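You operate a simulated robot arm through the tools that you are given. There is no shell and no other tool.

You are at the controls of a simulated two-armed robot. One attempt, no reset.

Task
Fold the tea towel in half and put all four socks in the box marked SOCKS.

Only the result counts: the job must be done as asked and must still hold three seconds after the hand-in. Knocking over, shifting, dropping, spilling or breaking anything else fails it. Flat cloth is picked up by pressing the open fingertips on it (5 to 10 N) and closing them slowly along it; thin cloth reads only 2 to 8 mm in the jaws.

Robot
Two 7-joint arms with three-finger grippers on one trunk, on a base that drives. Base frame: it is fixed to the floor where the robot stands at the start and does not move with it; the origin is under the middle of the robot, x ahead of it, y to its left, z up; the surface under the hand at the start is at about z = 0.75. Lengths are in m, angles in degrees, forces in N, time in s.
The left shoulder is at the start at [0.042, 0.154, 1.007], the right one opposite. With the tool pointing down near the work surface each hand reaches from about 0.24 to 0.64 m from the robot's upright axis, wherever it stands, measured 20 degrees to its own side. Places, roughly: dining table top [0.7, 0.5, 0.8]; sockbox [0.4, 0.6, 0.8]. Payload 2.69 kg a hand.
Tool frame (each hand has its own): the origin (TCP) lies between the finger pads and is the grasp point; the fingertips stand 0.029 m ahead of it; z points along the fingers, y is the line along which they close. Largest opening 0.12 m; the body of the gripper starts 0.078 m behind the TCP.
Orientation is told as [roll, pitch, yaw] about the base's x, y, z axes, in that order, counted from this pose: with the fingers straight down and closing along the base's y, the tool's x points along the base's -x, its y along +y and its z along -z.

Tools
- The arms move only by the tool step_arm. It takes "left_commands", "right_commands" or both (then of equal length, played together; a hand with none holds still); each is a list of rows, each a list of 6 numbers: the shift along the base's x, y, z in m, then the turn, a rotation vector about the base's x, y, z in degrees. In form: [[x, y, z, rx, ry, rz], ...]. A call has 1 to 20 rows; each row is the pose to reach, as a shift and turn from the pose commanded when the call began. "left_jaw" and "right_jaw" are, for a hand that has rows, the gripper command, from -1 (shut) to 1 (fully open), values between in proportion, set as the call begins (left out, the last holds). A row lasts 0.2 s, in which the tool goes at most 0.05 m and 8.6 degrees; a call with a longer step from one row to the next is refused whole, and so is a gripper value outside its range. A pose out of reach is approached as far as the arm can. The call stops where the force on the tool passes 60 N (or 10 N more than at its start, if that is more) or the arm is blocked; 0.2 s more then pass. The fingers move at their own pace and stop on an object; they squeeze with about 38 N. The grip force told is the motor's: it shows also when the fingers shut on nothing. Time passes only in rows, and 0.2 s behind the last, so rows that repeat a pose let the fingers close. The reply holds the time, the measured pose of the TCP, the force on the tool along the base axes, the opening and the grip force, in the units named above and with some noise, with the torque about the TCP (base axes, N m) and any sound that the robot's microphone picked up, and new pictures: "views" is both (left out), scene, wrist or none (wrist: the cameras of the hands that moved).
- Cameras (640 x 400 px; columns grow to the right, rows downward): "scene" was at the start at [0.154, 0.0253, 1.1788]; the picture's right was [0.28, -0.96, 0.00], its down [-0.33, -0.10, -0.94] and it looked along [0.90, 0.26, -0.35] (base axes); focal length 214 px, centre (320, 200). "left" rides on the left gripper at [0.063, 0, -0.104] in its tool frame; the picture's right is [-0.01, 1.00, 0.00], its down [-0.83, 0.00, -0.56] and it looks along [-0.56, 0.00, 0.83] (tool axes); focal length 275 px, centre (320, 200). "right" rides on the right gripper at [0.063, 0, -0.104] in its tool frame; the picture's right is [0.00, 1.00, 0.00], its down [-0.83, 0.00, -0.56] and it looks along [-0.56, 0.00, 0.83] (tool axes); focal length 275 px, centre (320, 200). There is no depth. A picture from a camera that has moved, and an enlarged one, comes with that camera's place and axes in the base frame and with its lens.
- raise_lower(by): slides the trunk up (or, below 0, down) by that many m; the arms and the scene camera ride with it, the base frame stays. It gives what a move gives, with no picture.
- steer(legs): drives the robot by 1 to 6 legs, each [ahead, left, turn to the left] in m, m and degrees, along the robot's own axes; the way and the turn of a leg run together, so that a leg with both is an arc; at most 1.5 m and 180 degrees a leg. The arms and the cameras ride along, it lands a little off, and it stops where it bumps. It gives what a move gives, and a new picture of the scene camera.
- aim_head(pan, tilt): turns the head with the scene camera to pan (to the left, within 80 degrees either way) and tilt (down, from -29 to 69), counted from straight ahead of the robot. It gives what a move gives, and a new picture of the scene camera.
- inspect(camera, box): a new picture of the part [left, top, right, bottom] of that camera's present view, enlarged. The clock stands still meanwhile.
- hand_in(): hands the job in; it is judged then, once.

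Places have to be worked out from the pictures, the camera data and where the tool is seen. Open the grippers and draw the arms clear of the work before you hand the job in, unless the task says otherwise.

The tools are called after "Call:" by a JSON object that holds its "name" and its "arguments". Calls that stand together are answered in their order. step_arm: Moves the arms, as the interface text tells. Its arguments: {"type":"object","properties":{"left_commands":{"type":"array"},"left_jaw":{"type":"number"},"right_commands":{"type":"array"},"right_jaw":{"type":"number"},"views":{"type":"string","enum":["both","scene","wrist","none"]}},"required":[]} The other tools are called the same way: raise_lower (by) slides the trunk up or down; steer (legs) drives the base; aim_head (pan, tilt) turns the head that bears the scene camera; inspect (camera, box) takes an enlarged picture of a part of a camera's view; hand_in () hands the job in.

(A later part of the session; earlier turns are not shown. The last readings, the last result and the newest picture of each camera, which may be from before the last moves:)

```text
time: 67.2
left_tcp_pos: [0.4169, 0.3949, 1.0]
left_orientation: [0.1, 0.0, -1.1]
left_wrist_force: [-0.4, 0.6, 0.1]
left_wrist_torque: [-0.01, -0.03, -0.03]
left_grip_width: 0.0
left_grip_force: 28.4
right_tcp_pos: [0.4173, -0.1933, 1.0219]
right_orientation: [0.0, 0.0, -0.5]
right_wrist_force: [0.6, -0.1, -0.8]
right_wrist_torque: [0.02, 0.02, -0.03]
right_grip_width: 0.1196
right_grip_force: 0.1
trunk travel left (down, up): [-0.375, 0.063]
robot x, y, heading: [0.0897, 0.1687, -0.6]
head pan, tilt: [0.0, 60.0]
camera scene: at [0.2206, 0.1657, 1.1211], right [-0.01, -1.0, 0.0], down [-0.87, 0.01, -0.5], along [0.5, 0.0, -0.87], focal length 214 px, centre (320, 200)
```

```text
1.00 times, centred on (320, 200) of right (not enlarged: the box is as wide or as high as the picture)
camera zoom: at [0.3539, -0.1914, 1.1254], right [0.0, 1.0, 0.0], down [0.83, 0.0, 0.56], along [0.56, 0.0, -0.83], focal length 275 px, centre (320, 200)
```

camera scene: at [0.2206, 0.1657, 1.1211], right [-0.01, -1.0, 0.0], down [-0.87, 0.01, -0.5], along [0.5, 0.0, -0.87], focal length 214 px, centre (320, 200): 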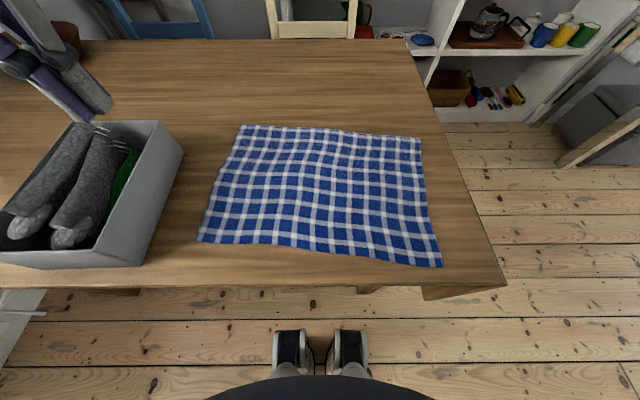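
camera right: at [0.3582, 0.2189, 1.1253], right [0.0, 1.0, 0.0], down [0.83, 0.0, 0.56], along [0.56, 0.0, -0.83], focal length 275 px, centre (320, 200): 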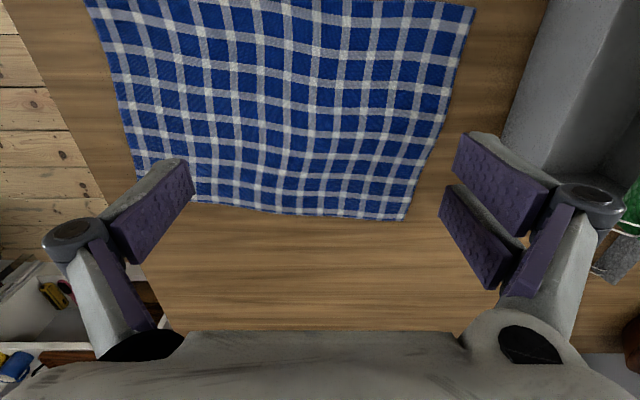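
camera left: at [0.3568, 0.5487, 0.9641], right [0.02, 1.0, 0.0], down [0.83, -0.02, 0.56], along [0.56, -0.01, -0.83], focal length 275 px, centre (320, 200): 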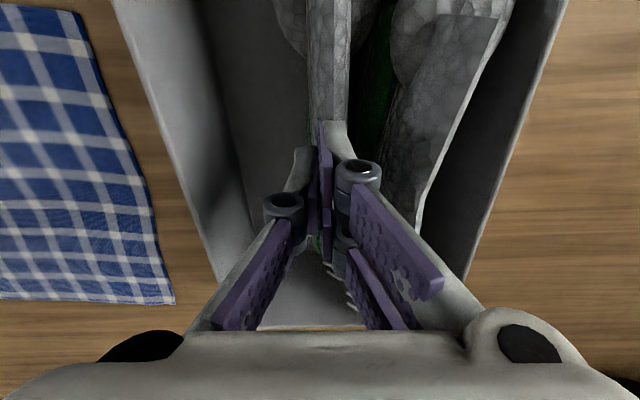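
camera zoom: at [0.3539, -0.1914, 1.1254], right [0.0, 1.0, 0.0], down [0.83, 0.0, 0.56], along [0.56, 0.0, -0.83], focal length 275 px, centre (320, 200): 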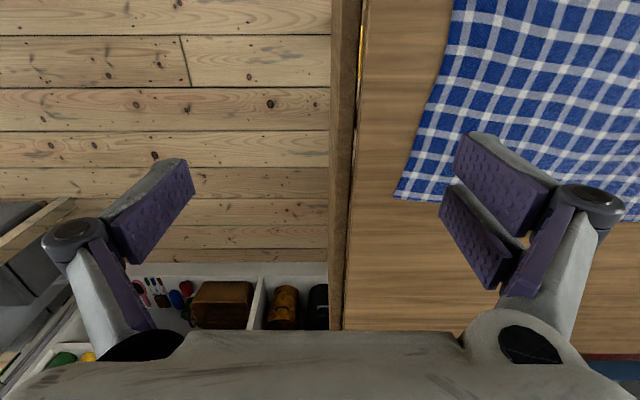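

Towel corners by my calculation: NL (0.350, 0.386), NR (0.302, −0.039), FR (0.601, −0.076), FL (0.650, 0.357); it's turned about −6°. I'll fold near edge to far edge with both hands, so I bring both hands over the near corners with narrow openings.

Call:
{"name": "step_arm", "arguments": {"left_commands": [[-0.007, -0.005, -0.022, 0, 0, -0.7], [-0.0145, -0.0095, -0.045, 0, 0, -1.3], [-0.022, -0.014, -0.068, 0, 0, -2], [-0.029, -0.019, -0.09, 0, 0, -2.6], [-0.036, -0.024, -0.113, 0, 0, -3.3], [-0.0435, -0.0285, -0.135, 0, 0, -4], [-0.05, -0.034, -0.16, 0, 0, -4.6], [-0.058, -0.038, -0.18, 0, 0, -5.3], [-0.058, -0.038, -0.18, 0, 0, -5.3]], "right_commands": [[-0.0125, 0.0226, -0.025, 0, 0, -0.7], [-0.025, 0.0452, -0.05, 0, 0, -1.4], [-0.0376, 0.0678, -0.075, 0, 0, -2.1], [-0.05, 0.0904, -0.1, 0, 0, -2.9], [-0.0627, 0.113, -0.125, 0, 0, -3.6], [-0.0752, 0.1356, -0.15, 0, 0, -4.3], [-0.0878, 0.1582, -0.175, 0, 0, -5.1], [-0.1003, 0.1808, -0.2, 0, 0, -5.9], [-0.1003, 0.1808, -0.2, 0, 0, -5.9]], "left_jaw": -0.42, "right_jaw": -0.42, "views": "both"}}

```text
time: 69.2
left_tcp_pos: [0.3574, 0.3555, 0.8189]
left_orientation: [0.0, 0.1, -6.4]
left_wrist_force: [-0.4, 0.6, 0.0]
left_wrist_torque: [0.0, 0.0, -0.02]
left_grip_width: 0.0347
left_grip_force: 0.0
right_tcp_pos: [0.3488, -0.0068, 0.827]
right_orientation: [-0.1, 0.1, -6.2]
right_wrist_force: [1.0, 0.0, 0.3]
right_wrist_torque: [0.04, 0.0, 0.0]
right_grip_width: 0.0349
right_grip_force: 0.0
right hand out of reach, approached as far as the arm can: row 7, 8, 9
trunk travel left (down, up): [-0.375, 0.063]
robot x, y, heading: [0.0853, 0.1669, -0.5]
head pan, tilt: [0.0, 60.0]
camera scene: at [0.2204, 0.1658, 1.1212], right [-0.01, -1.0, 0.0], down [-0.87, 0.01, -0.5], along [0.5, 0.0, -0.87], focal length 214 px, centre (320, 200)
camera right: at [0.2866, 0.0015, 0.9309], right [0.11, 0.99, 0.0], down [0.83, -0.09, 0.55], along [0.55, -0.06, -0.83], focal length 275 px, centre (320, 200)
camera left: at [0.2948, 0.3644, 0.9226], right [0.12, 0.99, 0.0], down [0.83, -0.1, 0.56], along [0.55, -0.06, -0.83], focal length 275 px, centre (320, 200)
```

scene: 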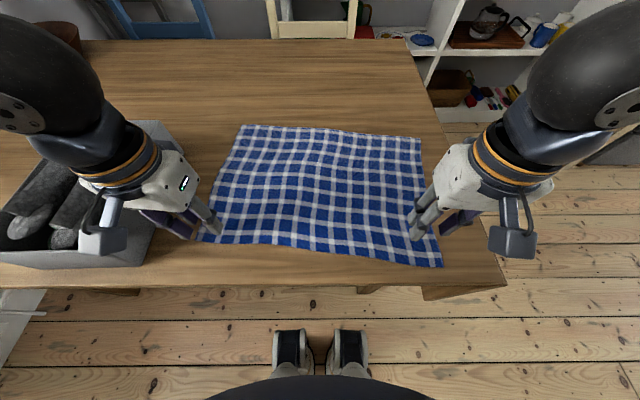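
right: 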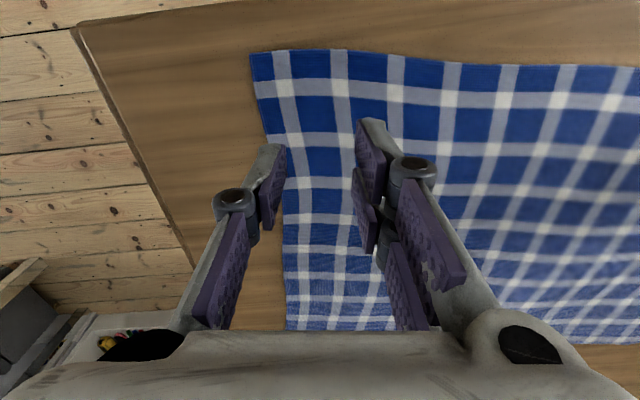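
left: 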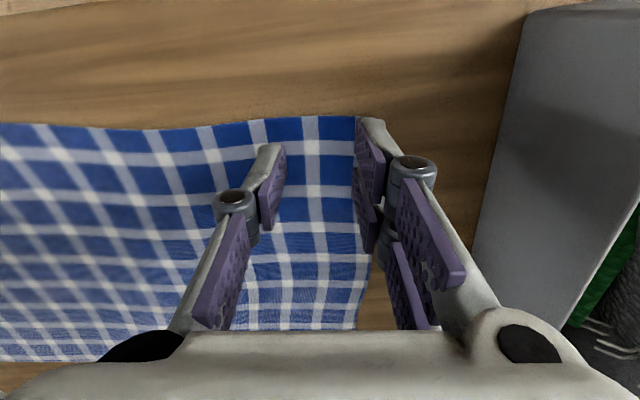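

The right hand is too close to the trunk to reach its corner. I back the base up 0.037 m.

Call:
{"name": "steer", "arguments": {"legs": [[-0.037, 0, 0]]}}

```text
time: 70.0
left_tcp_pos: [0.3198, 0.3553, 0.8184]
left_orientation: [0.1, -0.1, -6.4]
left_wrist_force: [-0.8, 0.2, -0.2]
left_wrist_torque: [0.02, -0.02, 0.02]
left_grip_width: 0.0344
left_grip_force: 0.1
right_tcp_pos: [0.3129, -0.0069, 0.827]
right_orientation: [0.0, 0.1, -6.3]
right_wrist_force: [0.4, 0.3, 0.2]
right_wrist_torque: [-0.01, -0.06, 0.03]
right_grip_width: 0.0347
right_grip_force: 0.1
trunk travel left (down, up): [-0.375, 0.063]
robot x, y, heading: [0.0538, 0.171, -0.3]
head pan, tilt: [0.0, 60.0]
camera scene: at [0.183, 0.1662, 1.1213], right [-0.01, -1.0, 0.0], down [-0.87, 0.01, -0.5], along [0.5, 0.0, -0.87], focal length 214 px, centre (320, 200)
```

scene: 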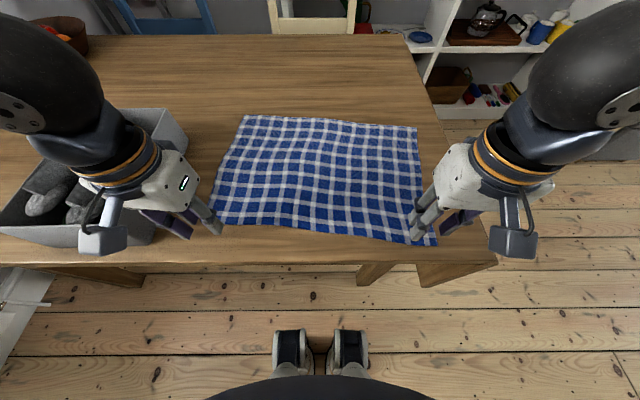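

I position both hands over the grip points just above the cloth.

Call:
{"name": "step_arm", "arguments": {"left_commands": [[0.02, 0.001, 0, 0, 0, 0], [0.039, 0.002, -0.008, 0, 0, 0], [0.039, 0.002, -0.015, 0, 0, 0]], "right_commands": [[0.002, -0.003, 0, 0, 0, 0], [0.004, -0.006, -0.01, 0, 0, 0], [0.004, -0.006, -0.02, 0, 0, 0]], "views": "wrist"}}

```text
time: 70.8
left_tcp_pos: [0.3601, 0.3583, 0.8034]
left_orientation: [0.0, -0.1, -6.4]
left_wrist_force: [0.8, 0.5, -0.5]
left_wrist_torque: [0.0, 0.01, -0.01]
left_grip_width: 0.0351
left_grip_force: 0.2
right_tcp_pos: [0.3175, -0.0127, 0.8083]
right_orientation: [-0.2, 0.1, -6.3]
right_wrist_force: [0.4, 0.5, -0.2]
right_wrist_torque: [0.02, 0.01, 0.03]
right_grip_width: 0.0349
right_grip_force: 0.0
trunk travel left (down, up): [-0.375, 0.063]
robot x, y, heading: [0.0498, 0.1683, -0.5]
head pan, tilt: [0.0, 60.0]
camera right: at [0.2541, -0.0045, 0.9115], right [0.11, 0.99, 0.0], down [0.83, -0.09, 0.55], along [0.55, -0.06, -0.83], focal length 275 px, centre (320, 200)
camera left: at [0.2975, 0.3679, 0.9071], right [0.12, 0.99, 0.0], down [0.83, -0.1, 0.56], along [0.55, -0.06, -0.83], focal length 275 px, centre (320, 200)
```

right: 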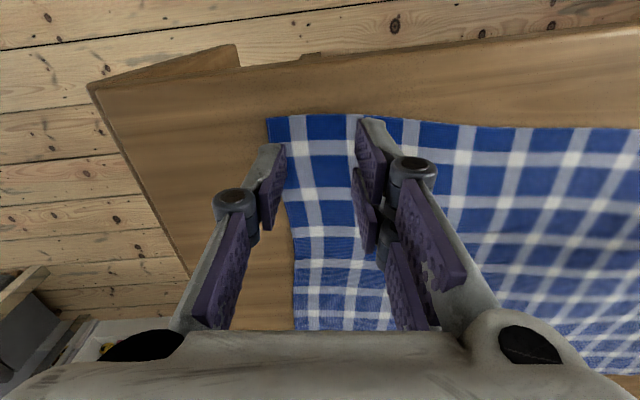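
left: 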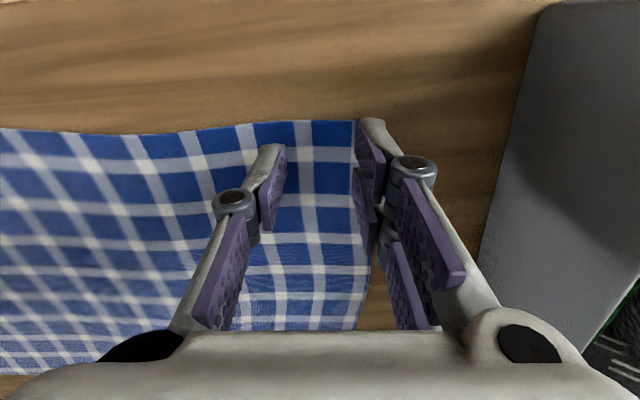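

Fingertips would straddle right at the side edges, so I shift each hand 6 mm inward and descend to near contact.

Call:
{"name": "step_arm", "arguments": {"left_commands": [[-0.002, -0.006, -0.005, 0, 0, 0], [-0.002, -0.006, -0.012, 0, 0, 0], [-0.002, -0.006, -0.018, 0, 0, 0], [-0.002, -0.006, -0.018, 0, 0, 0]], "right_commands": [[-0.003, 0.006, -0.01, 0, 0, 0], [-0.003, 0.006, -0.017, 0, 0, 0], [-0.003, 0.006, -0.023, 0, 0, 0], [-0.003, 0.006, -0.023, 0, 0, 0]], "views": "wrist"}}

```text
time: 71.8
left_tcp_pos: [0.3585, 0.3512, 0.7855]
left_orientation: [0.0, -0.1, -6.5]
left_wrist_force: [-0.3, -0.2, 0.4]
left_wrist_torque: [0.0, -0.01, -0.02]
left_grip_width: 0.0346
left_grip_force: 0.1
right_tcp_pos: [0.3166, -0.0078, 0.7837]
right_orientation: [0.0, 0.2, -6.3]
right_wrist_force: [0.1, 0.3, -0.1]
right_wrist_torque: [0.01, 0.03, 0.0]
right_grip_width: 0.0346
right_grip_force: 0.0
trunk travel left (down, up): [-0.375, 0.063]
robot x, y, heading: [0.0528, 0.1694, -0.1]
head pan, tilt: [0.0, 60.0]
camera right: at [0.2535, 0.0021, 0.8883], right [0.11, 0.99, 0.0], down [0.83, -0.09, 0.55], along [0.55, -0.06, -0.83], focal length 275 px, centre (320, 200)
camera left: at [0.2961, 0.3603, 0.8897], right [0.12, 0.99, 0.0], down [0.82, -0.1, 0.56], along [0.55, -0.06, -0.83], focal length 275 px, centre (320, 200)
```

right: 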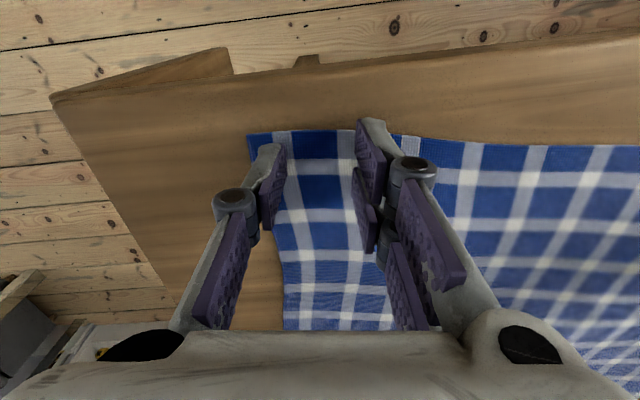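
left: 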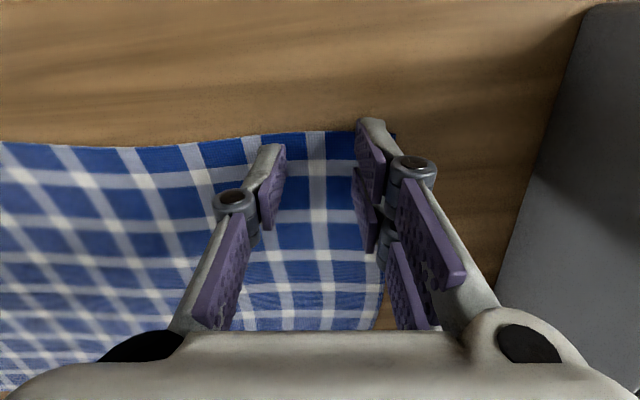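

No contact yet. I lower both by 3 mm and read the force.

Call:
{"name": "step_arm", "arguments": {"left_commands": [[0, 0, -0.0015, 0, 0, 0], [0, 0, -0.003, 0, 0, 0], [0, 0, -0.003, 0, 0, 0]], "right_commands": [[0, 0, -0.0015, 0, 0, 0], [0, 0, -0.003, 0, 0, 0], [0, 0, -0.003, 0, 0, 0]], "views": "none"}}

```text
time: 72.6
left_tcp_pos: [0.3586, 0.3517, 0.7829]
left_orientation: [0.1, -0.2, -6.2]
left_wrist_force: [0.6, -0.7, -0.4]
left_wrist_torque: [0.0, 0.0, -0.01]
left_grip_width: 0.0348
left_grip_force: 0.0
right_tcp_pos: [0.3173, -0.0063, 0.7807]
right_orientation: [0.0, 0.1, -6.3]
right_wrist_force: [0.2, 0.2, -0.3]
right_wrist_torque: [-0.03, 0.01, -0.03]
right_grip_width: 0.0349
right_grip_force: 0.0
trunk travel left (down, up): [-0.375, 0.063]
robot x, y, heading: [0.0503, 0.1702, -0.6]
head pan, tilt: [0.0, 60.0]
```

Still no contact; I go down another 2 mm on the right and 4 mm on the left.

Call:
{"name": "step_arm", "arguments": {"left_commands": [[0, 0, -0.002, 0, 0, 0], [0, 0, -0.0035, 0, 0, 0], [0, 0, -0.0035, 0, 0, 0]], "right_commands": [[0, 0, -0.001, 0, 0, 0], [0, 0, -0.002, 0, 0, 0], [0, 0, -0.002, 0, 0, 0]], "views": "none"}}

```text
time: 73.4
left_tcp_pos: [0.3584, 0.351, 0.78]
left_orientation: [0.0, -0.3, -6.4]
left_wrist_force: [0.9, -1.1, 2.7]
left_wrist_torque: [0.04, -0.04, -0.04]
left_grip_width: 0.0349
left_grip_force: 0.1
right_tcp_pos: [0.3176, -0.0061, 0.7794]
right_orientation: [0.0, 0.1, -6.2]
right_wrist_force: [0.6, -1.2, 11.5]
right_wrist_torque: [0.02, 0.02, -0.01]
right_grip_width: 0.0347
right_grip_force: 0.0
trunk travel left (down, up): [-0.375, 0.063]
robot x, y, heading: [0.0555, 0.1684, -0.2]
head pan, tilt: [0.0, 60.0]
```

Contact: right 11.5 N, left 2.7 N. I trim right up 0.4 mm and left down 0.6 mm to get into 5–10 N.

Call:
{"name": "step_arm", "arguments": {"left_commands": [[0, 0, -0.0006, 0, 0, 0], [0, 0, -0.0006, 0, 0, 0]], "right_commands": [[0, 0, 0.0004, 0, 0, 0], [0, 0, 0.0004, 0, 0, 0]], "views": "none"}}

```text
time: 74.0
left_tcp_pos: [0.3576, 0.3506, 0.7805]
left_orientation: [0.0, -0.3, -6.4]
left_wrist_force: [0.7, 1.6, 18.5]
left_wrist_torque: [0.18, -0.06, 0.05]
left_grip_width: 0.0347
left_grip_force: 0.3
right_tcp_pos: [0.316, -0.0064, 0.7804]
right_orientation: [0.0, 0.2, -6.3]
right_wrist_force: [3.2, -1.2, 10.2]
right_wrist_torque: [-0.03, -0.05, 0.0]
right_grip_width: 0.0351
right_grip_force: 0.0
trunk travel left (down, up): [-0.375, 0.063]
robot x, y, heading: [0.0518, 0.1716, -0.6]
head pan, tilt: [0.0, 60.0]
```

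Left is now 18.5 N; I raise it 0.4 mm and the right 0.15 mm.

Call:
{"name": "step_arm", "arguments": {"left_commands": [[0, 0, 0.0004, 0, 0, 0], [0, 0, 0.0004, 0, 0, 0]], "right_commands": [[0, 0, 0.00015, 0, 0, 0], [0, 0, 0.00015, 0, 0, 0]], "views": "none"}}

```text
time: 74.6
left_tcp_pos: [0.3578, 0.3505, 0.7801]
left_orientation: [-0.1, -0.2, -6.3]
left_wrist_force: [1.3, 1.4, 17.1]
left_wrist_torque: [0.22, -0.11, -0.01]
left_grip_width: 0.0351
left_grip_force: 0.6
right_tcp_pos: [0.3162, -0.0073, 0.7799]
right_orientation: [0.0, 0.1, -6.3]
right_wrist_force: [2.7, -0.9, 15.2]
right_wrist_torque: [0.02, -0.06, -0.01]
right_grip_width: 0.0348
right_grip_force: 0.1
trunk travel left (down, up): [-0.375, 0.063]
robot x, y, heading: [0.0526, 0.1702, -0.3]
head pan, tilt: [0.0, 60.0]
```

Still somewhat high; I raise left 0.8 mm and right 0.6 mm.

Call:
{"name": "step_arm", "arguments": {"left_commands": [[0, 0, 0.0008, 0, 0, 0], [0, 0, 0.0008, 0, 0, 0]], "right_commands": [[0, 0, 0.0006, 0, 0, 0], [0, 0, 0.0006, 0, 0, 0]], "views": "none"}}

```text
time: 75.2
left_tcp_pos: [0.3582, 0.3513, 0.7806]
left_orientation: [0.0, 0.0, -6.4]
left_wrist_force: [0.5, -0.8, 7.9]
left_wrist_torque: [0.03, -0.09, 0.0]
left_grip_width: 0.0348
left_grip_force: 0.0
right_tcp_pos: [0.3156, -0.0062, 0.7791]
right_orientation: [-0.1, 0.2, -6.3]
right_wrist_force: [2.2, -0.1, 6.6]
right_wrist_torque: [0.02, -0.04, -0.01]
right_grip_width: 0.0347
right_grip_force: 0.1
trunk travel left (down, up): [-0.375, 0.063]
robot x, y, heading: [0.0524, 0.1671, -0.2]
head pan, tilt: [0.0, 60.0]
```

Both in the 5–10 N range. I close slowly, in stages, watching the forces.

Call:
{"name": "step_arm", "arguments": {"left_commands": [[0, 0, 0, 0, 0, 0], [0, 0, 0, 0, 0, 0]], "right_commands": [[0, 0, 0, 0, 0, 0], [0, 0, 0, 0, 0, 0]], "left_jaw": -0.53, "right_jaw": -0.53, "views": "wrist"}}

```text
time: 75.8
left_tcp_pos: [0.3587, 0.3512, 0.7811]
left_orientation: [0.0, 0.0, -6.4]
left_wrist_force: [-0.3, -0.7, 3.2]
left_wrist_torque: [-0.02, 0.04, 0.03]
left_grip_width: 0.027
left_grip_force: 0.0
right_tcp_pos: [0.3161, -0.0068, 0.7804]
right_orientation: [-0.1, 0.1, -6.2]
right_wrist_force: [-0.6, -0.5, 1.1]
right_wrist_torque: [0.02, 0.03, -0.01]
right_grip_width: 0.0272
right_grip_force: 0.0
trunk travel left (down, up): [-0.375, 0.063]
robot x, y, heading: [0.0532, 0.1684, -0.6]
head pan, tilt: [0.0, 60.0]
camera right: at [0.253, 0.0022, 0.884], right [0.11, 0.99, 0.0], down [0.83, -0.09, 0.55], along [0.55, -0.06, -0.83], focal length 275 px, centre (320, 200)
camera left: at [0.2956, 0.3606, 0.8836], right [0.12, 0.99, 0.0], down [0.83, -0.1, 0.56], along [0.55, -0.06, -0.83], focal length 275 px, centre (320, 200)
```

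right: 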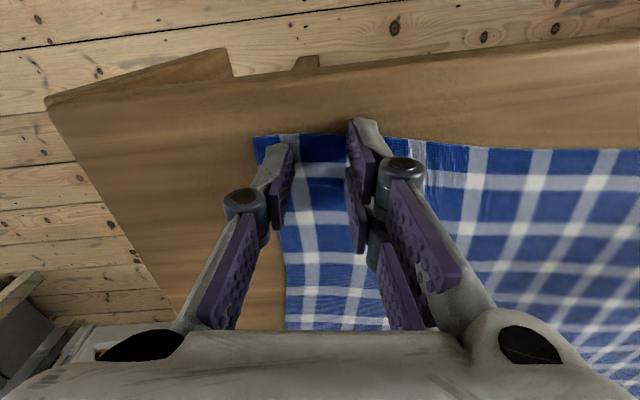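
left: 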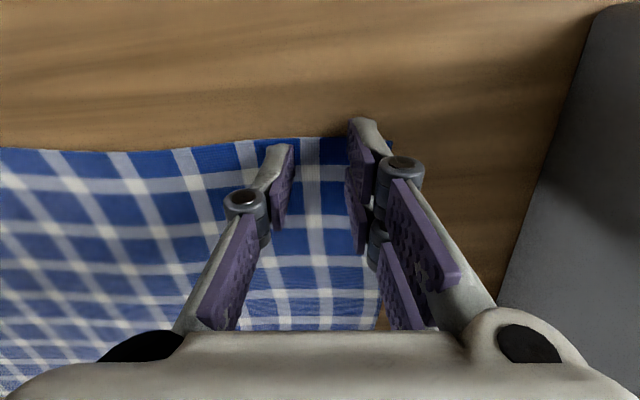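

The cloth is being drawn in with the fingers, but the force dropped to 1–3 N. I press back down slightly before continuing to close.

Call:
{"name": "step_arm", "arguments": {"left_commands": [[0, 0, -0.0005, 0, 0, 0], [0, 0, -0.0005, 0, 0, 0]], "right_commands": [[0, 0, -0.0008, 0, 0, 0], [0, 0, -0.0008, 0, 0, 0]], "views": "none"}}

Call:
{"name": "step_arm", "arguments": {"left_commands": [[0, 0, -0.0003, 0, 0, 0], [0, 0, -0.0003, 0, 0, 0]], "right_commands": [[0, 0, -0.0003, 0, 0, 0], [0, 0, -0.0003, 0, 0, 0]], "left_jaw": -0.65, "right_jaw": -0.65, "views": "wrist"}}

```text
time: 76.4
left_tcp_pos: [0.3576, 0.3522, 0.78]
left_orientation: [0.0, -0.1, -6.4]
left_wrist_force: [0.4, -0.3, 3.8]
left_wrist_torque: [0.03, -0.04, -0.03]
left_grip_width: 0.0275
left_grip_force: 0.1
right_tcp_pos: [0.3147, -0.0062, 0.7796]
right_orientation: [-0.1, 0.3, -6.3]
right_wrist_force: [-0.4, -0.6, 11.6]
right_wrist_torque: [0.06, 0.0, -0.01]
right_grip_width: 0.027
right_grip_force: 0.1
trunk travel left (down, up): [-0.375, 0.063]
robot x, y, heading: [0.049, 0.1657, -0.5]
head pan, tilt: [0.0, 60.0]
```

```text
time: 77.0
left_tcp_pos: [0.3564, 0.3513, 0.7798]
left_orientation: [0.0, -0.1, -6.4]
left_wrist_force: [-0.8, -0.9, -0.4]
left_wrist_torque: [-0.01, -0.01, 0.01]
left_grip_width: 0.021
left_grip_force: 0.1
right_tcp_pos: [0.3152, -0.0053, 0.7796]
right_orientation: [-0.1, 0.2, -6.3]
right_wrist_force: [-0.4, 0.2, 25.2]
right_wrist_torque: [0.13, 0.03, 0.01]
right_grip_width: 0.0204
right_grip_force: 0.1
trunk travel left (down, up): [-0.375, 0.063]
robot x, y, heading: [0.055, 0.1678, -0.5]
head pan, tilt: [0.0, 60.0]
camera right: at [0.2525, 0.003, 0.8833], right [0.11, 0.99, 0.0], down [0.83, -0.09, 0.55], along [0.55, -0.06, -0.83], focal length 275 px, centre (320, 200)
camera left: at [0.2945, 0.361, 0.8835], right [0.12, 0.99, 0.0], down [0.82, -0.1, 0.56], along [0.55, -0.06, -0.83], focal length 275 px, centre (320, 200)
```

right: 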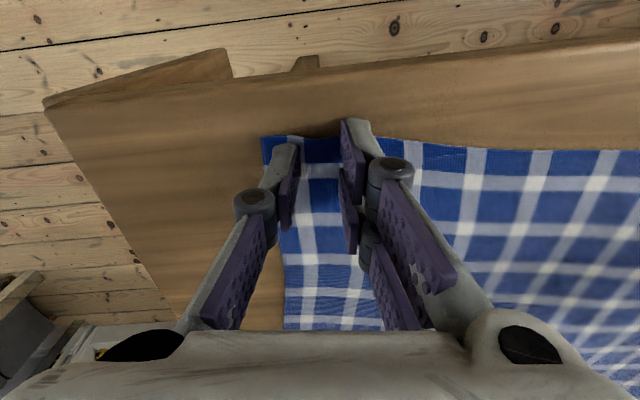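
left: 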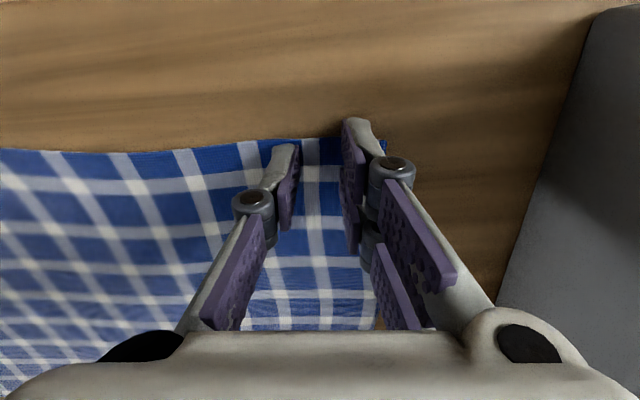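

Left lost contact and right is at 25 N. I correct both.

Call:
{"name": "step_arm", "arguments": {"left_commands": [[0, 0, -0.0008, 0, 0, 0], [0, 0, -0.0008, 0, 0, 0], [0, 0, -0.0008, 0, 0, 0]], "right_commands": [[0, 0, 0.001, 0, 0, 0], [0, 0, 0.001, 0, 0, 0], [0, 0, 0.001, 0, 0, 0]], "views": "none"}}

```text
time: 77.8
left_tcp_pos: [0.3579, 0.3515, 0.7809]
left_orientation: [0.1, -0.2, -6.5]
left_wrist_force: [-3.5, 3.8, 26.6]
left_wrist_torque: [0.22, 0.01, 0.05]
left_grip_width: 0.0209
left_grip_force: 0.2
right_tcp_pos: [0.3139, -0.0065, 0.7797]
right_orientation: [0.0, 0.2, -6.3]
right_wrist_force: [-0.1, -0.8, 0.4]
right_wrist_torque: [0.01, 0.0, -0.01]
right_grip_width: 0.0211
right_grip_force: 0.1
trunk travel left (down, up): [-0.375, 0.063]
robot x, y, heading: [0.0539, 0.1655, -0.6]
head pan, tilt: [0.0, 60.0]
```

The contact is stiff; I take half-steps back and keep closing.

Call:
{"name": "step_arm", "arguments": {"left_commands": [[0, 0, 0.0005, 0, 0, 0], [0, 0, 0.0005, 0, 0, 0]], "right_commands": [[0, 0, -0.0006, 0, 0, 0], [0, 0, -0.0006, 0, 0, 0]], "views": "none"}}

```text
time: 78.4
left_tcp_pos: [0.3575, 0.3511, 0.7785]
left_orientation: [-0.1, -0.1, -6.5]
left_wrist_force: [-1.5, 3.7, 16.2]
left_wrist_torque: [0.22, -0.03, 0.05]
left_grip_width: 0.0214
left_grip_force: 1.1
right_tcp_pos: [0.3151, -0.0058, 0.7793]
right_orientation: [0.0, 0.1, -6.3]
right_wrist_force: [-1.0, 0.5, 4.2]
right_wrist_torque: [-0.01, 0.02, 0.0]
right_grip_width: 0.0209
right_grip_force: 0.0
trunk travel left (down, up): [-0.375, 0.063]
robot x, y, heading: [0.053, 0.1683, -0.7]
head pan, tilt: [0.0, 60.0]
```

Left 16 N, right 4 N: I nudge left up 0.3 mm, right down 0.2 mm and close to about 13 mm.

Call:
{"name": "step_arm", "arguments": {"left_commands": [[0, 0, 0.0002, 0, 0, 0], [0, 0, 0.0001, 0, 0, 0]], "right_commands": [[0, 0, -0.0002, 0, 0, 0], [0, 0, -0.0003, 0, 0, 0]], "left_jaw": -0.78, "right_jaw": -0.78, "views": "wrist"}}

```text
time: 79.0
left_tcp_pos: [0.3581, 0.3506, 0.7801]
left_orientation: [0.0, 0.0, -6.4]
left_wrist_force: [0.2, 0.3, 1.5]
left_wrist_torque: [-0.02, 0.05, 0.01]
left_grip_width: 0.0121
left_grip_force: 0.1
right_tcp_pos: [0.3169, -0.0071, 0.7784]
right_orientation: [0.0, 0.3, -6.3]
right_wrist_force: [-0.3, 0.4, 6.1]
right_wrist_torque: [0.01, -0.01, 0.01]
right_grip_width: 0.012
right_grip_force: 0.1
trunk travel left (down, up): [-0.375, 0.063]
robot x, y, heading: [0.0513, 0.1674, -0.4]
head pan, tilt: [0.0, 60.0]
camera right: at [0.2532, 0.002, 0.8831], right [0.11, 0.99, 0.0], down [0.83, -0.09, 0.55], along [0.55, -0.06, -0.83], focal length 275 px, centre (320, 200)
camera left: at [0.2953, 0.3605, 0.8827], right [0.12, 0.99, 0.0], down [0.83, -0.1, 0.56], along [0.55, -0.06, -0.83], focal length 275 px, centre (320, 200)
```

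right: 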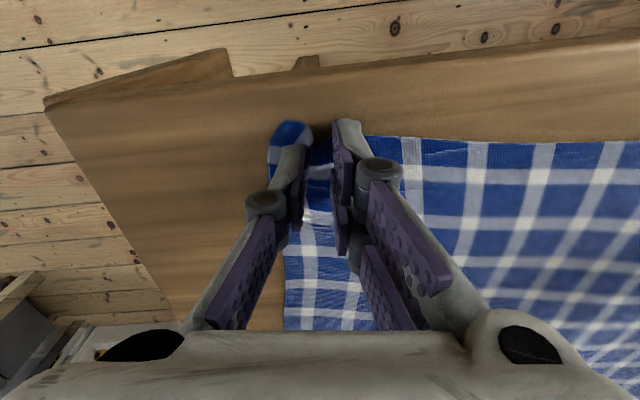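
left: 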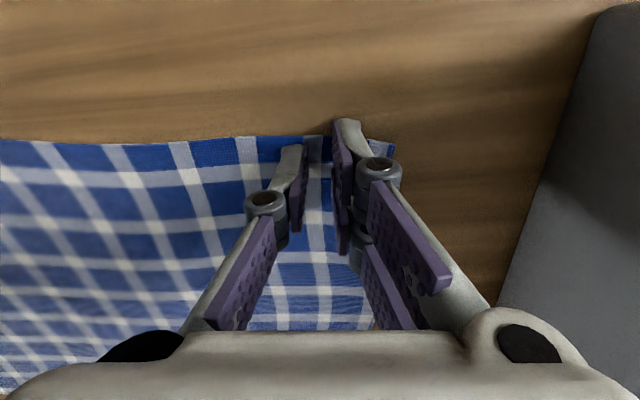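

The right corner is bunching up nicely; the left slipped flat. I close the right fully, and reopen the left (lifted slightly) for a redo.

Call:
{"name": "step_arm", "arguments": {"right_commands": [[0, 0, -0.0002, 0, 0, 0], [0, 0, -0.0002, 0, 0, 0], [0, 0, -0.0002, 0, 0, 0]], "right_jaw": -0.9, "left_commands": [[0, 0, 0.003, 0, 0, 0], [0, 0, 0.005, 0, 0, 0], [0, 0, 0.005, 0, 0, 0]], "left_jaw": -0.42, "views": "wrist"}}

Call:
{"name": "step_arm", "arguments": {"right_commands": [[0, 0, 0, 0, 0, 0], [0, 0, 0, 0, 0, 0], [0, 0, 0, 0, 0, 0], [0, 0, 0, 0, 0, 0]], "right_jaw": -1, "views": "wrist"}}

```text
time: 79.8
left_tcp_pos: [0.3579, 0.3514, 0.7845]
left_orientation: [0.0, -0.1, -6.4]
left_wrist_force: [-0.3, -0.2, 0.5]
left_wrist_torque: [0.02, 0.05, -0.02]
left_grip_width: 0.0348
left_grip_force: 0.0
right_tcp_pos: [0.3169, -0.0059, 0.7779]
right_orientation: [-0.1, 0.3, -6.3]
right_wrist_force: [0.0, 0.3, 2.7]
right_wrist_torque: [-0.01, 0.03, -0.01]
right_grip_width: 0.0076
right_grip_force: 8.6
trunk travel left (down, up): [-0.375, 0.063]
robot x, y, heading: [0.0536, 0.1671, -0.4]
head pan, tilt: [0.0, 60.0]
camera right: at [0.2531, 0.0021, 0.8828], right [0.11, 0.99, 0.0], down [0.83, -0.09, 0.55], along [0.55, -0.06, -0.83], focal length 275 px, centre (320, 200)
camera left: at [0.2954, 0.3608, 0.8881], right [0.12, 0.99, 0.0], down [0.83, -0.1, 0.56], along [0.55, -0.06, -0.83], focal length 275 px, centre (320, 200)
```

right: 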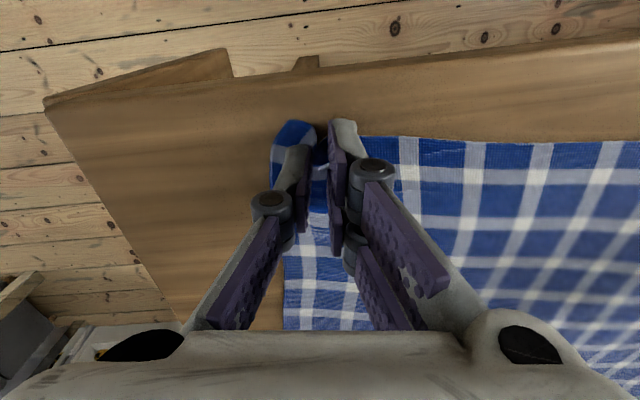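
left: 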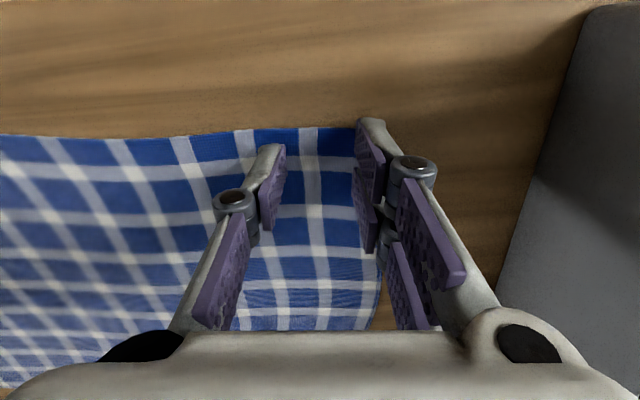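

```text
time: 80.8
left_tcp_pos: [0.3588, 0.3514, 0.7838]
left_orientation: [0.0, -0.1, -6.5]
left_wrist_force: [-0.5, -0.6, -0.3]
left_wrist_torque: [-0.01, -0.02, -0.01]
left_grip_width: 0.035
left_grip_force: 0.1
right_tcp_pos: [0.3161, -0.0066, 0.7789]
right_orientation: [-0.1, 0.4, -6.2]
right_wrist_force: [0.2, -0.2, 3.1]
right_wrist_torque: [0.03, 0.02, 0.02]
right_grip_width: 0.0049
right_grip_force: 33.7
trunk travel left (down, up): [-0.375, 0.063]
robot x, y, heading: [0.052, 0.168, -0.5]
head pan, tilt: [0.0, 60.0]
camera right: at [0.2532, 0.0021, 0.8827], right [0.11, 0.99, 0.0], down [0.83, -0.09, 0.55], along [0.55, -0.06, -0.83], focal length 275 px, centre (320, 200)
```

right: 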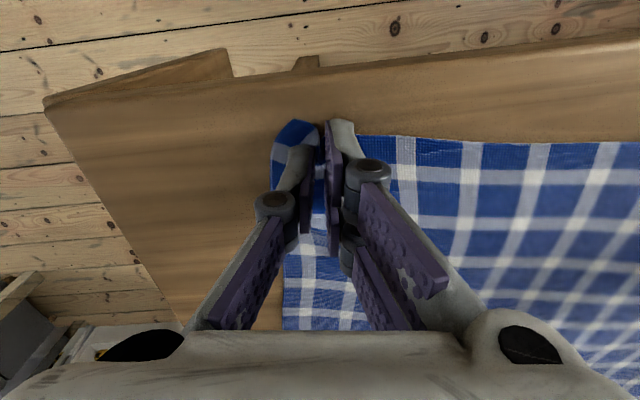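

The right hand holds the cloth (4.9 mm, 34 N). Now the left again: press down.

Call:
{"name": "step_arm", "arguments": {"left_commands": [[0, -0.002, -0.002, 0, 0, 0], [0, -0.002, -0.004, 0, 0, 0], [0, -0.002, -0.005, 0, 0, 0], [0, -0.002, -0.005, 0, 0, 0]], "views": "none"}}

```text
time: 81.8
left_tcp_pos: [0.3578, 0.3501, 0.7795]
left_orientation: [0.0, -0.1, -6.4]
left_wrist_force: [-1.7, 1.8, 11.7]
left_wrist_torque: [0.12, 0.02, 0.03]
left_grip_width: 0.0355
left_grip_force: 0.5
right_tcp_pos: [0.3158, -0.0057, 0.7792]
right_orientation: [-0.1, 0.1, -6.3]
right_wrist_force: [0.3, 0.6, 0.9]
right_wrist_torque: [0.02, 0.04, 0.02]
right_grip_width: 0.0046
right_grip_force: 33.8
trunk travel left (down, up): [-0.375, 0.063]
robot x, y, heading: [0.0509, 0.1685, -0.3]
head pan, tilt: [0.0, 60.0]
```

11.7 N. I close a step with a small compensating press.

Call:
{"name": "step_arm", "arguments": {"left_commands": [[0, 0, -0.0002, 0, 0, 0], [0, 0, -0.0002, 0, 0, 0]], "left_jaw": -0.55, "views": "none"}}

Call:
{"name": "step_arm", "arguments": {"left_commands": [[0, 0, -0.0004, 0, 0, 0], [0, 0, -0.0004, 0, 0, 0]], "left_jaw": -0.66, "views": "wrist"}}

```text
time: 82.4
left_tcp_pos: [0.3579, 0.3493, 0.7781]
left_orientation: [0.1, -0.1, -6.4]
left_wrist_force: [0.5, -1.2, 10.5]
left_wrist_torque: [0.03, -0.02, 0.0]
left_grip_width: 0.0253
left_grip_force: 0.0
right_tcp_pos: [0.3148, -0.0062, 0.7791]
right_orientation: [0.0, 0.3, -6.3]
right_wrist_force: [-0.4, 1.0, 1.4]
right_wrist_torque: [0.03, -0.03, -0.01]
right_grip_width: 0.0049
right_grip_force: 33.2
trunk travel left (down, up): [-0.375, 0.063]
robot x, y, heading: [0.0526, 0.1696, -0.4]
head pan, tilt: [0.0, 60.0]
```

```text
time: 83.0
left_tcp_pos: [0.3586, 0.349, 0.7789]
left_orientation: [0.1, -0.2, -6.3]
left_wrist_force: [-0.1, 0.9, 24.9]
left_wrist_torque: [0.09, 0.03, 0.0]
left_grip_width: 0.0187
left_grip_force: 0.0
right_tcp_pos: [0.3146, -0.0057, 0.7795]
right_orientation: [-0.1, 0.2, -6.3]
right_wrist_force: [-0.9, 0.8, 0.8]
right_wrist_torque: [0.02, 0.0, -0.03]
right_grip_width: 0.0048
right_grip_force: 33.9
trunk travel left (down, up): [-0.375, 0.063]
robot x, y, heading: [0.0523, 0.1664, -0.2]
head pan, tilt: [0.0, 60.0]
camera left: at [0.2949, 0.3586, 0.8826], right [0.12, 0.99, 0.0], down [0.82, -0.1, 0.56], along [0.56, -0.06, -0.83], focal length 275 px, centre (320, 200)
```

left: 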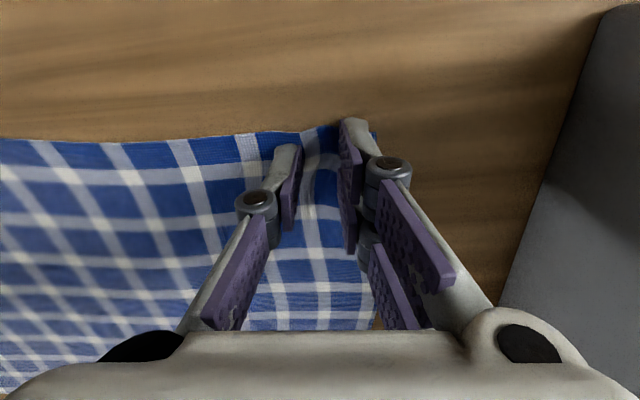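

Now a ridge is rising between the left fingers. Force is 25 N, so I ease 0.4 mm and keep closing.

Call:
{"name": "step_arm", "arguments": {"left_commands": [[0, 0, 0.0004, 0, 0, 0], [0, 0, 0.0004, 0, 0, 0]], "left_jaw": -0.76, "views": "none"}}

Call:
{"name": "step_arm", "arguments": {"left_commands": [[0, 0, 0, 0, 0, 0], [0, 0, 0, 0, 0, 0]], "left_jaw": -0.86, "views": "wrist"}}

```text
time: 83.6
left_tcp_pos: [0.3569, 0.3491, 0.7787]
left_orientation: [0.0, -0.1, -6.4]
left_wrist_force: [-1.0, -1.6, 12.3]
left_wrist_torque: [0.0, -0.04, 0.03]
left_grip_width: 0.0146
left_grip_force: 0.3
right_tcp_pos: [0.3152, -0.0074, 0.778]
right_orientation: [-0.1, 0.3, -6.3]
right_wrist_force: [0.3, 1.6, 3.6]
right_wrist_torque: [0.02, 0.0, 0.04]
right_grip_width: 0.0052
right_grip_force: 34.4
trunk travel left (down, up): [-0.375, 0.063]
robot x, y, heading: [0.0558, 0.1679, -0.7]
head pan, tilt: [0.0, 60.0]
```

```text
time: 84.2
left_tcp_pos: [0.3588, 0.3507, 0.7792]
left_orientation: [0.0, 0.0, -6.4]
left_wrist_force: [0.3, 0.7, 1.7]
left_wrist_torque: [0.03, 0.01, -0.02]
left_grip_width: 0.0077
left_grip_force: 0.2
right_tcp_pos: [0.3153, -0.0069, 0.7784]
right_orientation: [0.0, 0.4, -6.2]
right_wrist_force: [-0.8, -0.1, 3.9]
right_wrist_torque: [0.0, 0.01, 0.0]
right_grip_width: 0.0048
right_grip_force: 33.5
trunk travel left (down, up): [-0.375, 0.063]
robot x, y, heading: [0.0511, 0.1673, -0.3]
head pan, tilt: [0.0, 60.0]
camera left: at [0.2952, 0.3589, 0.8823], right [0.12, 0.99, 0.0], down [0.83, -0.1, 0.56], along [0.55, -0.06, -0.83], focal length 275 px, centre (320, 200)
```

left: 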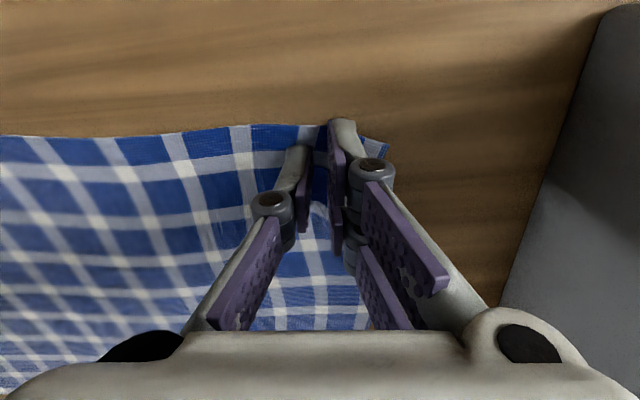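

A raised ridge is now between the left pads at 7.7 mm. I close it fully.

Call:
{"name": "step_arm", "arguments": {"left_commands": [[0, 0, -0.0003, 0, 0, 0], [0, 0, -0.0003, 0, 0, 0], [0, 0, -0.0003, 0, 0, 0], [0, 0, -0.0003, 0, 0, 0]], "left_jaw": -1, "views": "wrist"}}

```text
time: 85.2
left_tcp_pos: [0.3577, 0.3482, 0.7783]
left_orientation: [0.0, 0.0, -6.4]
left_wrist_force: [0.2, -0.2, -0.3]
left_wrist_torque: [-0.02, 0.01, -0.04]
left_grip_width: 0.0
left_grip_force: 28.3
right_tcp_pos: [0.3166, -0.0067, 0.7789]
right_orientation: [-0.1, 0.3, -6.4]
right_wrist_force: [0.4, 0.3, 3.1]
right_wrist_torque: [0.03, 0.01, -0.02]
right_grip_width: 0.0048
right_grip_force: 33.6
trunk travel left (down, up): [-0.375, 0.063]
robot x, y, heading: [0.0542, 0.1683, -0.5]
head pan, tilt: [0.0, 60.0]
camera left: at [0.2951, 0.3588, 0.8824], right [0.12, 0.99, 0.0], down [0.83, -0.1, 0.56], along [0.55, -0.06, -0.83], focal length 275 px, centre (320, 200)
```

left: 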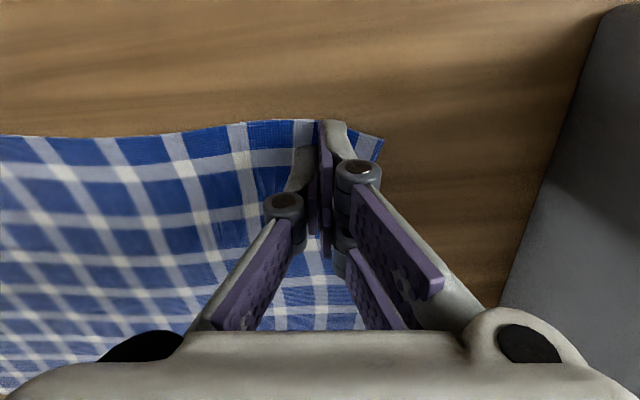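

Width 0: the left cloth slipped out because the press force faded as the fingers closed. I reopen and repeat, pressing more during the last part.

Call:
{"name": "step_arm", "arguments": {"left_commands": [[0, 0, 0.005, 0, 0, 0], [0, 0, 0.008, 0, 0, 0], [0, 0, 0.008, 0, 0, 0], [0, 0, 0.008, 0, 0, 0]], "left_jaw": -0.42, "views": "wrist"}}

```text
time: 86.2
left_tcp_pos: [0.3585, 0.3502, 0.7868]
left_orientation: [-0.1, -0.1, -6.4]
left_wrist_force: [0.3, 0.3, -0.2]
left_wrist_torque: [0.03, 0.02, 0.01]
left_grip_width: 0.0347
left_grip_force: 0.0
right_tcp_pos: [0.3159, -0.0073, 0.7797]
right_orientation: [0.0, 0.3, -6.3]
right_wrist_force: [-1.6, 0.6, 2.7]
right_wrist_torque: [0.03, 0.0, -0.01]
right_grip_width: 0.0048
right_grip_force: 33.1
trunk travel left (down, up): [-0.375, 0.063]
robot x, y, heading: [0.0526, 0.1676, -0.6]
head pan, tilt: [0.0, 60.0]
camera left: at [0.2952, 0.3588, 0.8901], right [0.12, 0.99, 0.0], down [0.83, -0.1, 0.56], along [0.55, -0.06, -0.83], focal length 275 px, centre (320, 200)
```

left: 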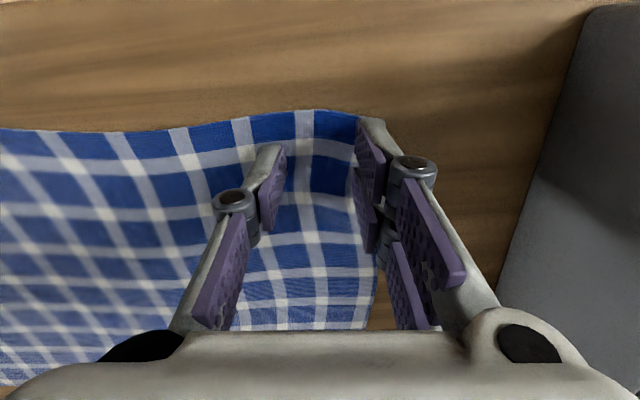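

The edge still has a small buckle between the fingers. I press down to about 10 N again, 3 mm further inward.

Call:
{"name": "step_arm", "arguments": {"left_commands": [[0, -0.003, -0.003, 0, 0, 0], [0, -0.003, -0.006, 0, 0, 0], [0, -0.003, -0.0075, 0, 0, 0], [0, -0.003, -0.0075, 0, 0, 0]], "views": "none"}}

Call:
{"name": "step_arm", "arguments": {"left_commands": [[0, 0, -0.0002, 0, 0, 0], [0, 0, -0.0002, 0, 0, 0]], "left_jaw": -0.53, "views": "none"}}

Call:
{"name": "step_arm", "arguments": {"left_commands": [[0, 0, -0.0002, 0, 0, 0], [0, 0, -0.0002, 0, 0, 0]], "left_jaw": -0.63, "views": "wrist"}}

```text
time: 87.2
left_tcp_pos: [0.3574, 0.3443, 0.7802]
left_orientation: [0.0, -0.2, -6.4]
left_wrist_force: [-2.1, 1.7, 19.7]
left_wrist_torque: [0.18, 0.09, 0.02]
left_grip_width: 0.0354
left_grip_force: 0.5
right_tcp_pos: [0.3155, -0.0061, 0.7787]
right_orientation: [-0.2, 0.2, -6.2]
right_wrist_force: [0.4, -0.2, 1.7]
right_wrist_torque: [0.0, 0.02, 0.0]
right_grip_width: 0.0047
right_grip_force: 33.6
trunk travel left (down, up): [-0.375, 0.063]
robot x, y, heading: [0.0501, 0.1686, -0.4]
head pan, tilt: [0.0, 60.0]
```

```text
time: 87.8
left_tcp_pos: [0.3575, 0.345, 0.7787]
left_orientation: [0.0, -0.3, -6.4]
left_wrist_force: [1.1, -3.0, 23.7]
left_wrist_torque: [-0.26, 0.08, 0.1]
left_grip_width: 0.0279
left_grip_force: 5.6
right_tcp_pos: [0.3168, -0.0069, 0.7785]
right_orientation: [-0.1, 0.2, -6.3]
right_wrist_force: [0.6, 2.4, 2.5]
right_wrist_torque: [0.03, -0.01, -0.02]
right_grip_width: 0.0048
right_grip_force: 33.3
trunk travel left (down, up): [-0.375, 0.063]
robot x, y, heading: [0.0551, 0.1725, -0.7]
head pan, tilt: [0.0, 60.0]
```

```text
time: 88.4
left_tcp_pos: [0.3568, 0.3449, 0.7801]
left_orientation: [0.0, -0.2, -6.4]
left_wrist_force: [0.4, -3.7, 29.8]
left_wrist_torque: [-0.31, 0.18, 0.02]
left_grip_width: 0.021
left_grip_force: 0.0
right_tcp_pos: [0.3156, -0.0071, 0.779]
right_orientation: [0.0, 0.3, -6.3]
right_wrist_force: [0.3, 0.8, 2.1]
right_wrist_torque: [0.01, -0.01, -0.02]
right_grip_width: 0.0047
right_grip_force: 33.5
trunk travel left (down, up): [-0.375, 0.063]
robot x, y, heading: [0.0503, 0.1679, -0.5]
head pan, tilt: [0.0, 60.0]
camera left: at [0.2951, 0.3548, 0.8826], right [0.12, 0.99, 0.0], down [0.82, -0.1, 0.56], along [0.55, -0.06, -0.83], focal length 275 px, centre (320, 200)
```

left: 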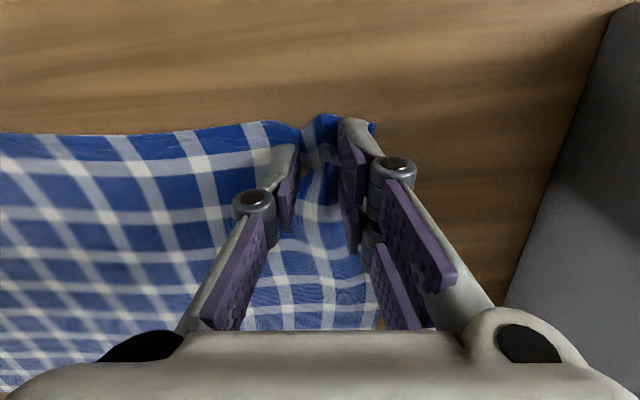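

A clear fold is rising between the left fingers. I ease 0.5 mm and continue closing in steps.

Call:
{"name": "step_arm", "arguments": {"left_commands": [[0, 0, 0.0005, 0, 0, 0], [0, 0, 0.0005, 0, 0, 0]], "left_jaw": -0.73, "views": "none"}}

Call:
{"name": "step_arm", "arguments": {"left_commands": [[0, 0, -0.0001, 0, 0, 0], [0, 0, -0.0002, 0, 0, 0]], "left_jaw": -0.81, "views": "wrist"}}

```text
time: 89.0
left_tcp_pos: [0.358, 0.3445, 0.7782]
left_orientation: [0.1, -0.1, -6.3]
left_wrist_force: [0.6, -4.6, 16.2]
left_wrist_torque: [-0.16, 0.03, -0.01]
left_grip_width: 0.0163
left_grip_force: 0.2
right_tcp_pos: [0.3161, -0.0064, 0.7798]
right_orientation: [-0.1, 0.2, -6.3]
right_wrist_force: [0.2, 1.9, 4.3]
right_wrist_torque: [0.02, 0.0, 0.0]
right_grip_width: 0.0052
right_grip_force: 33.7
trunk travel left (down, up): [-0.375, 0.063]
robot x, y, heading: [0.0495, 0.1674, -0.0]
head pan, tilt: [0.0, 60.0]
```

```text
time: 89.6
left_tcp_pos: [0.3567, 0.3454, 0.7797]
left_orientation: [-0.1, -0.1, -6.3]
left_wrist_force: [-2.0, -2.3, 7.6]
left_wrist_torque: [-0.05, 0.09, -0.01]
left_grip_width: 0.0107
left_grip_force: 0.1
right_tcp_pos: [0.314, -0.0061, 0.7781]
right_orientation: [0.0, 0.3, -6.4]
right_wrist_force: [0.1, -0.2, 5.5]
right_wrist_torque: [0.03, 0.02, -0.03]
right_grip_width: 0.005
right_grip_force: 33.7
trunk travel left (down, up): [-0.375, 0.063]
robot x, y, heading: [0.0524, 0.1704, -0.1]
head pan, tilt: [0.0, 60.0]
camera left: at [0.295, 0.3557, 0.8824], right [0.12, 0.99, 0.0], down [0.83, -0.1, 0.56], along [0.55, -0.06, -0.83], focal length 275 px, centre (320, 200)
```

left: 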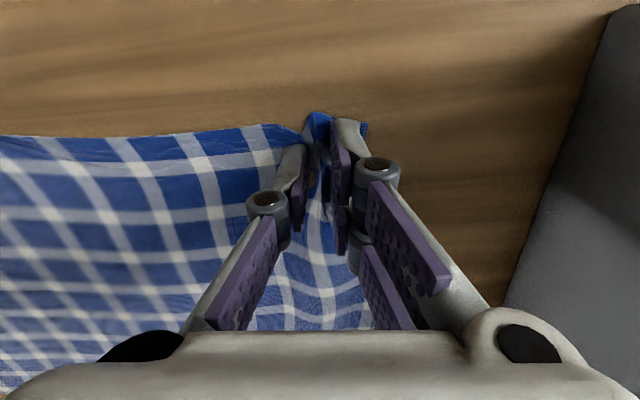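

Ridge at the jaws, 7.6 N. I press 0.5 mm more and close further.

Call:
{"name": "step_arm", "arguments": {"left_commands": [[0, 0, -0.0005, 0, 0, 0], [0, 0, -0.0006, 0, 0, 0]], "left_jaw": -0.88, "views": "none"}}

Call:
{"name": "step_arm", "arguments": {"left_commands": [[0, 0, -0.0005, 0, 0, 0], [0, 0, -0.0005, 0, 0, 0], [0, 0, -0.0005, 0, 0, 0], [0, 0, -0.0005, 0, 0, 0]], "left_jaw": -1, "views": "wrist"}}

```text
time: 90.2
left_tcp_pos: [0.3571, 0.3469, 0.7792]
left_orientation: [0.0, -0.1, -6.4]
left_wrist_force: [-1.1, -0.2, 7.0]
left_wrist_torque: [0.02, 0.05, -0.01]
left_grip_width: 0.0063
left_grip_force: 0.0
right_tcp_pos: [0.3155, -0.0055, 0.7787]
right_orientation: [-0.1, 0.3, -6.3]
right_wrist_force: [-0.4, -0.3, 4.4]
right_wrist_torque: [-0.01, 0.04, 0.0]
right_grip_width: 0.0046
right_grip_force: 33.0
trunk travel left (down, up): [-0.375, 0.063]
robot x, y, heading: [0.0532, 0.1688, -0.4]
head pan, tilt: [0.0, 60.0]
```

```text
time: 91.2
left_tcp_pos: [0.357, 0.3459, 0.7781]
left_orientation: [0.0, -0.1, -6.4]
left_wrist_force: [-0.4, -1.8, 13.0]
left_wrist_torque: [-0.19, 0.02, 0.01]
left_grip_width: 0.0016
left_grip_force: 30.0
right_tcp_pos: [0.3166, -0.0065, 0.7791]
right_orientation: [0.0, 0.4, -6.3]
right_wrist_force: [-1.1, 0.0, 4.0]
right_wrist_torque: [0.02, -0.01, 0.0]
right_grip_width: 0.0048
right_grip_force: 33.9
trunk travel left (down, up): [-0.375, 0.063]
robot x, y, heading: [0.0546, 0.1675, -0.4]
head pan, tilt: [0.0, 60.0]
camera left: at [0.2955, 0.3554, 0.8815], right [0.12, 0.99, 0.0], down [0.82, -0.1, 0.56], along [0.55, -0.06, -0.83], focal length 275 px, centre (320, 200)
```

left: 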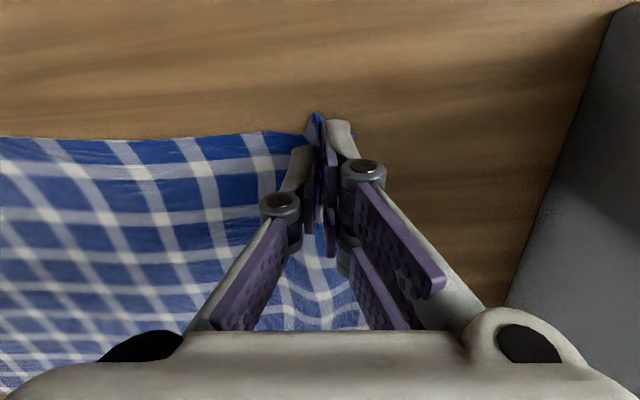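

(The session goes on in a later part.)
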